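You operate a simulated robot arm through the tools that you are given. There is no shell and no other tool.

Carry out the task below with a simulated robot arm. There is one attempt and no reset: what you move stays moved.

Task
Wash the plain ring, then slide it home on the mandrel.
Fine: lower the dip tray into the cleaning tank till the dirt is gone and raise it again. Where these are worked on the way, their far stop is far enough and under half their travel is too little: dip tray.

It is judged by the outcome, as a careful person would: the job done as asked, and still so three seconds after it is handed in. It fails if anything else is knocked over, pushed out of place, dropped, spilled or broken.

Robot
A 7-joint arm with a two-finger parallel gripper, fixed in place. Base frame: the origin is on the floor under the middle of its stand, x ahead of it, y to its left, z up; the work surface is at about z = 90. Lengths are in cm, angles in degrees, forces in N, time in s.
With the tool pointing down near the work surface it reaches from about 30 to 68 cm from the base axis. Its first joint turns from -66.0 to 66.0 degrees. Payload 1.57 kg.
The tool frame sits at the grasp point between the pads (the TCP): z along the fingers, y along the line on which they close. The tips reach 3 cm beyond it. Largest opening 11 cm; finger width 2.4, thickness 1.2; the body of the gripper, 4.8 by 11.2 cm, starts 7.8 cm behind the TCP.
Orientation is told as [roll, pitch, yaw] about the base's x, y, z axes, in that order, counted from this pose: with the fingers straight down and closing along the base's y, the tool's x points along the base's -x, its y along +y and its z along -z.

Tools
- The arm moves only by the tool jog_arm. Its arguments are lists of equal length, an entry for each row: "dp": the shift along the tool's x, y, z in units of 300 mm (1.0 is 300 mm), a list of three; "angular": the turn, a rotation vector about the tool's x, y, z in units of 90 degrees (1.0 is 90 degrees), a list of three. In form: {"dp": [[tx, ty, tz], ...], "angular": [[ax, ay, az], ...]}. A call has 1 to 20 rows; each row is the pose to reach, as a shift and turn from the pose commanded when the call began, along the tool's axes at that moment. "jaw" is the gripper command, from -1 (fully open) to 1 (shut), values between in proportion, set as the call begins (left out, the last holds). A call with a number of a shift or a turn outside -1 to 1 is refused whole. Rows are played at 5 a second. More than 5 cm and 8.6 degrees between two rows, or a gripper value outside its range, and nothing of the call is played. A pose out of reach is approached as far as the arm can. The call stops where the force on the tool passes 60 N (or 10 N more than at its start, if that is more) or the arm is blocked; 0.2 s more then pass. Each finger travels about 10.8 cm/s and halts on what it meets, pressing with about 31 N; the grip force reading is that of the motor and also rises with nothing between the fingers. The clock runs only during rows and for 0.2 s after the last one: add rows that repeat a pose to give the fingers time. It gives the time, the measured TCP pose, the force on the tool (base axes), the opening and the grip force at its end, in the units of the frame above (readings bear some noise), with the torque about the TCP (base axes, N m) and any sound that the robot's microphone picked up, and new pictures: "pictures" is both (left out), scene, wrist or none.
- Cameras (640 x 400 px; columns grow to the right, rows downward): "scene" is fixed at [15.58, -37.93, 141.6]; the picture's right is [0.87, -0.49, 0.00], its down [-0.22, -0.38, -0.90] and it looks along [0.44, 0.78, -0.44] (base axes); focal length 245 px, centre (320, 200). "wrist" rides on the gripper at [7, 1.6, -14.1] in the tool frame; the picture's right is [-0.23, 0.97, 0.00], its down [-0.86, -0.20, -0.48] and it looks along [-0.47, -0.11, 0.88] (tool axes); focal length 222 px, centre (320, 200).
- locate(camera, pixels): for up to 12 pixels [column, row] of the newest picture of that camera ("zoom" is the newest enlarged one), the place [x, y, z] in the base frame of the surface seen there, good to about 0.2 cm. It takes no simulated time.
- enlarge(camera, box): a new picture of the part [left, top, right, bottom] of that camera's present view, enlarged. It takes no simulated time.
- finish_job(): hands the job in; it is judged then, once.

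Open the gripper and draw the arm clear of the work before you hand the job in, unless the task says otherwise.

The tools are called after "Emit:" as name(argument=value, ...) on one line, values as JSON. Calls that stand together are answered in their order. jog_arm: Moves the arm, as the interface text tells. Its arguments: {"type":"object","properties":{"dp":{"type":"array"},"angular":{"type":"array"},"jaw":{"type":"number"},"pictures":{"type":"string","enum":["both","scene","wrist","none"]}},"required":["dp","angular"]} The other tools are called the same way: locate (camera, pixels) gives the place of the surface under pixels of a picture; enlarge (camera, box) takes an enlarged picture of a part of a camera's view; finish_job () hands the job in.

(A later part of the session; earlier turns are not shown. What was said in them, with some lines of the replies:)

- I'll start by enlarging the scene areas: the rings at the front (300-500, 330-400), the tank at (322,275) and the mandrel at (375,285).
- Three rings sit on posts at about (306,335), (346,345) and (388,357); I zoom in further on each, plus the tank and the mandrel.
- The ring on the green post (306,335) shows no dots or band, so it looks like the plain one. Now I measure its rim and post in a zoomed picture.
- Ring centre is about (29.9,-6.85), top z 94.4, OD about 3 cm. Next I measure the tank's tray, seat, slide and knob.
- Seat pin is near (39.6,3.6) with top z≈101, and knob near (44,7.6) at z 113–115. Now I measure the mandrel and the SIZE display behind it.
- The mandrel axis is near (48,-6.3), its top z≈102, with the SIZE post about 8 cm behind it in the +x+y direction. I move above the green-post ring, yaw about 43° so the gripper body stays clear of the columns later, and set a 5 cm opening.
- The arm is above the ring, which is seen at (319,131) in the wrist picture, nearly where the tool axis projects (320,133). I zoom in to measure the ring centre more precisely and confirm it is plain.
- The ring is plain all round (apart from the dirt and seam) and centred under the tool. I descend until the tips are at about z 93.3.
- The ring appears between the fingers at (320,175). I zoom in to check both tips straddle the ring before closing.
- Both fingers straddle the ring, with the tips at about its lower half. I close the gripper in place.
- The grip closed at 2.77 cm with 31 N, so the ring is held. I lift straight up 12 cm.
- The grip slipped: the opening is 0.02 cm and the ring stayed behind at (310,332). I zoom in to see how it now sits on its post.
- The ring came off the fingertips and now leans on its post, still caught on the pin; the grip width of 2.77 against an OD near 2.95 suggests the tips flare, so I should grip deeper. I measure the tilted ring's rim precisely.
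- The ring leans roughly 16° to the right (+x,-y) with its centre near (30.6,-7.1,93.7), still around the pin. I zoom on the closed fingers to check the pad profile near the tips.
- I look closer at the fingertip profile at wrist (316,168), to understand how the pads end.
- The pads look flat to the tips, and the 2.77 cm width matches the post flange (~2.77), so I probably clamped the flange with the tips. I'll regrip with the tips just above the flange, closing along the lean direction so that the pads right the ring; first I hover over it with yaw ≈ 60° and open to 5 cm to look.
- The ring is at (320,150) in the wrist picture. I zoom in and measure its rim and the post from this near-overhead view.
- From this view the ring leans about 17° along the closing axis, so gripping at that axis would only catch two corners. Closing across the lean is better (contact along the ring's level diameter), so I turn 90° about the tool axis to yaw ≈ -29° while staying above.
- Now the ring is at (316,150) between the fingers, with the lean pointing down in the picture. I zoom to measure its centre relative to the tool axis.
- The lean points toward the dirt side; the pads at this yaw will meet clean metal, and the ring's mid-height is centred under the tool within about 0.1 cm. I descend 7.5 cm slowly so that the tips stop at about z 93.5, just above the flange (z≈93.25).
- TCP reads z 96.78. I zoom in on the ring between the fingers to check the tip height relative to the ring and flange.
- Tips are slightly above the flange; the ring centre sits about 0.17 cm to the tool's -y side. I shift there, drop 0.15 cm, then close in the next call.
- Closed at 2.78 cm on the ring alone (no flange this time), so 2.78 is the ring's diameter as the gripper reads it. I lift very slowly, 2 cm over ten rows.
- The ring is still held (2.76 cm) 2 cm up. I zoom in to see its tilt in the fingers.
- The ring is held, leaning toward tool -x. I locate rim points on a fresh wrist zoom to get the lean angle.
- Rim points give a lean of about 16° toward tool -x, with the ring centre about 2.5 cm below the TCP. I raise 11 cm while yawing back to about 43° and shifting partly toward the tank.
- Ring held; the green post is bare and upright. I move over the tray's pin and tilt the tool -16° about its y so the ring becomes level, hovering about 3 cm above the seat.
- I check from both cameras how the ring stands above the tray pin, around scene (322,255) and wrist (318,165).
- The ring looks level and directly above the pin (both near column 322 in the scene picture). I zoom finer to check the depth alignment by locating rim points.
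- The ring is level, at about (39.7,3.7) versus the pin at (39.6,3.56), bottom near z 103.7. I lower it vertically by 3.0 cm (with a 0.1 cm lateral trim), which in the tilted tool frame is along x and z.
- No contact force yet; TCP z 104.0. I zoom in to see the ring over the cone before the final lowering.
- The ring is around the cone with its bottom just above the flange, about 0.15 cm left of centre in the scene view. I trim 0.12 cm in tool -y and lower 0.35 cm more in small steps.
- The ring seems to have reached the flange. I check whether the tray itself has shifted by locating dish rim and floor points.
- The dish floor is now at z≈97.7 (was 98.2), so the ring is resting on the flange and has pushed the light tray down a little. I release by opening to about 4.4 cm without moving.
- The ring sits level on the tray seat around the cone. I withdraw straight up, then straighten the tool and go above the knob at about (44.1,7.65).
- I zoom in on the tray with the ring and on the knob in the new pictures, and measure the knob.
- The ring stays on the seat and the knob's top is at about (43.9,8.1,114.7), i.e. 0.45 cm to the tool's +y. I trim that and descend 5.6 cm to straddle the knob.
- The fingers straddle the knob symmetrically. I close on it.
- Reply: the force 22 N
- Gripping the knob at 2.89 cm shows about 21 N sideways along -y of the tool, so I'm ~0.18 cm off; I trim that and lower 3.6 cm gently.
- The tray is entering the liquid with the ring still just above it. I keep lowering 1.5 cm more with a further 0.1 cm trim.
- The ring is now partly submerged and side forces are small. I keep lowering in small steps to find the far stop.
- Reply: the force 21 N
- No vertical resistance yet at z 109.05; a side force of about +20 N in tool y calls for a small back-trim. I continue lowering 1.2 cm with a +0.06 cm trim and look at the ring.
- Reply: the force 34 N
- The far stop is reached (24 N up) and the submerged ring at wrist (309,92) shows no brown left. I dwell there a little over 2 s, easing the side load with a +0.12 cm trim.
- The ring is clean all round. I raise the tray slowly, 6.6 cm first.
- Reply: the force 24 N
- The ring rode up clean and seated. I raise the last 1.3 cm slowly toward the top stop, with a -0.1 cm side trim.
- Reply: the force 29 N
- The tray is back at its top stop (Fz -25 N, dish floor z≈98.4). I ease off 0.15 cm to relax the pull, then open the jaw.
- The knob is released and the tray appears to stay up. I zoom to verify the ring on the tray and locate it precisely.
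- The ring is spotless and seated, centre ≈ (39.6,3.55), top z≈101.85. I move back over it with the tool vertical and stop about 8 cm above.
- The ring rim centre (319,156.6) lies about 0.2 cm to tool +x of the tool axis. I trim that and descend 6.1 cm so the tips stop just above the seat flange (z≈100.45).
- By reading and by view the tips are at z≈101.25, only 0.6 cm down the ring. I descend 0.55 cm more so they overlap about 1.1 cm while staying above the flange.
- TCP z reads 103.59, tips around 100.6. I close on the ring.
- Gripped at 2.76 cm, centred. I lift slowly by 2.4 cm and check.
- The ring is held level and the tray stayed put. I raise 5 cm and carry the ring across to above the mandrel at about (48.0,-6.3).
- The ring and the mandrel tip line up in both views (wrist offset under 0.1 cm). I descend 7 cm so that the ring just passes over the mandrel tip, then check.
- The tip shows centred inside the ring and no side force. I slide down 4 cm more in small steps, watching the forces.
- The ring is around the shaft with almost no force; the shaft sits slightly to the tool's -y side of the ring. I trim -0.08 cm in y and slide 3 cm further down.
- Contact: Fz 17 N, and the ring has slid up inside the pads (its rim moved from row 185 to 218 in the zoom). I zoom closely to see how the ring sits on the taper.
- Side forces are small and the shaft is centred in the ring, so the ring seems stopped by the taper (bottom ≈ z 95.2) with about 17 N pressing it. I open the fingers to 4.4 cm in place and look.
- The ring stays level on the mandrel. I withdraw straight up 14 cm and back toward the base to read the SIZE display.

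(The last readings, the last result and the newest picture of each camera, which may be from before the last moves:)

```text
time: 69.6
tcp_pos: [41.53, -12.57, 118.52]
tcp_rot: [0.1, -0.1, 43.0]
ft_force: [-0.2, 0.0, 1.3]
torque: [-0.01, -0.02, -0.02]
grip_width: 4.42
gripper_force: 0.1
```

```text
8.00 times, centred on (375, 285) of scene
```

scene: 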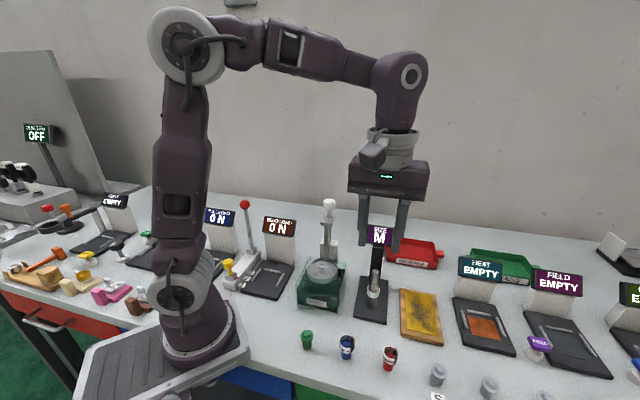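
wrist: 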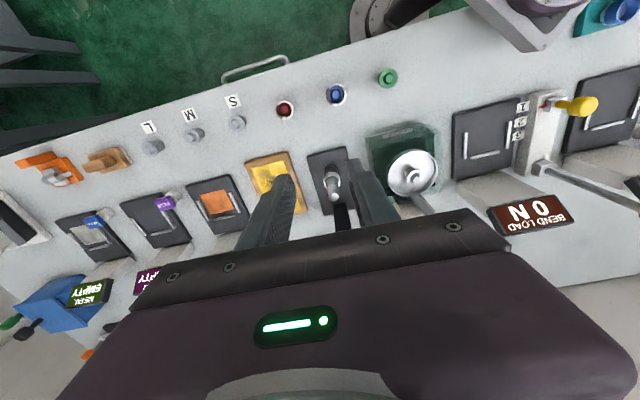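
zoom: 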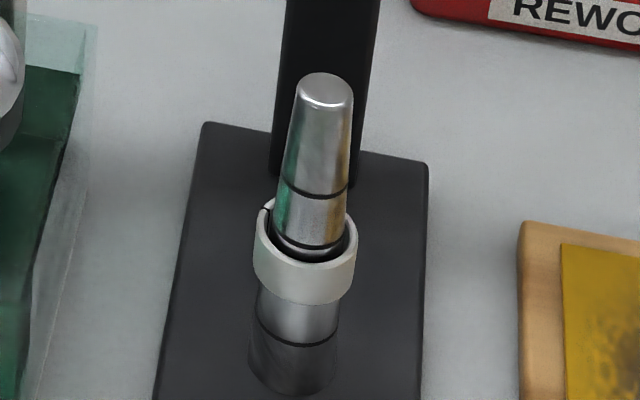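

The display now reads SIZE M, with the ring sitting level in the M zone between the marks, so it is home. I open the gripper fully and draw the arm well clear, then take a last look.

Emit:
jog_arm(dp=[[0.008, 0.05, -0.08], [0.017, 0.1, -0.16], [0.025, 0.15, -0.23], [0.034, 0.2, -0.3], [0.042, 0.253, -0.35], [0.042, 0.253, -0.35], [0.042, 0.253, -0.35]], angular=[[0, 0, 0], [0, 0, 0], [0, 0, 0], [0, 0, 0], [0, 0, 0], [0, 0, 0], [0, 0, 0]], jaw=-1.0)

Emit:
enlarge(camera="scene", box=[280, 180, 440, 380])

Emit:
enlarge(camera="scene", box=[355, 260, 395, 310])

Emit:
locate(camera="zoom", pixels=[[265, 240], [300, 270], [340, 260], [300, 290], [335, 285], [270, 210], [350, 220]])

```text
time: 71.2
tcp_pos: [35.49, -7.83, 129.06]
tcp_rot: [0.1, 0.0, 42.9]
ft_force: [0.8, -0.2, -0.1]
torque: [-0.01, -0.01, 0.01]
grip_width: 11.01
gripper_force: 0.1
```

scene: 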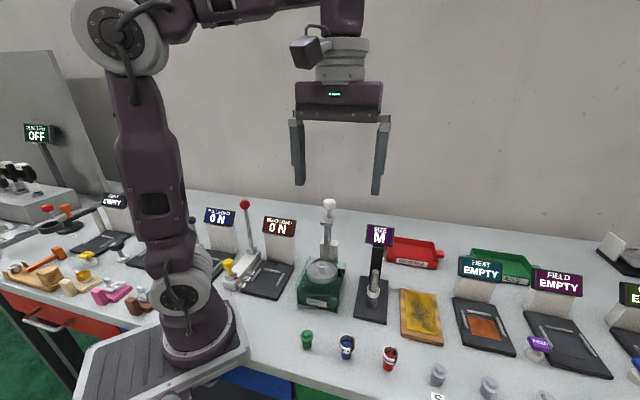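
wrist: 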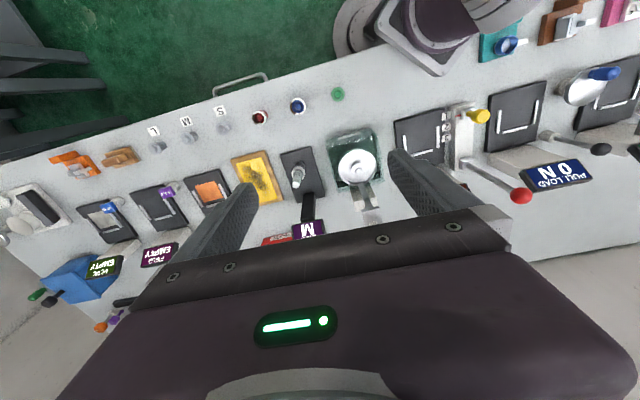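

```text
2.00 times, centred on (360, 280) of scene
```

zoom: 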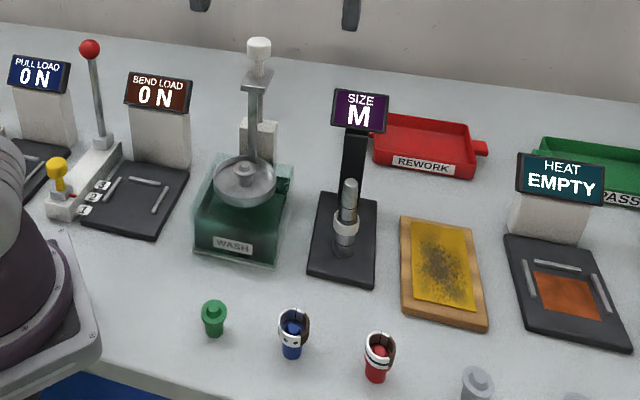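

```text
8.00 times, centred on (375, 285) of scene
```

zoom: 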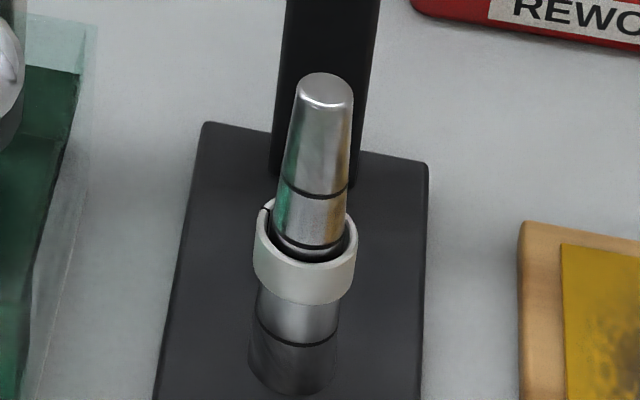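

```text
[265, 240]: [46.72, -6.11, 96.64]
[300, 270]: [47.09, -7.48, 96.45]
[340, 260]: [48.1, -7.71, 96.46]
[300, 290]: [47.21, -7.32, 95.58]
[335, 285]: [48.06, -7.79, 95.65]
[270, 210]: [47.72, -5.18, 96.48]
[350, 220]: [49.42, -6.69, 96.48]
```

The washed ring sits level on the mandrel (rim z≈96.5 all round) and the display reads M. The tray is up, the other rings and tools are undisturbed, and the arm is clear with the gripper open. I hand the job in.

Emit:
finish_job()

```text
The job is handed in.
```

The plain ring is washed and seated on the mandrel, and I've handed the job in. The SIZE display reads M.

- **Wash:** I lowered the dip tray to its far stop and held it for about 2 seconds. No dirt was visible on the ring after that, and I raised the tray back to its top stop.
- **Mandrel:** I slid the ring down until the taper stopped it, with about 17 N pressing it. It sits level, with the rim at z ≈ 96.5 all the way round.
- **Slip on the first pick:** My first grip on the ring failed, probably because the fingertips clamped the post's flange. The ring was left leaning on its own post but did not fall off. I picked it up again with a different grip.
- **Everything else:** In the last pictures the green post is bare and upright, and the dotted and banded rings are still on their posts. The arm is drawn clear with the gripper open.
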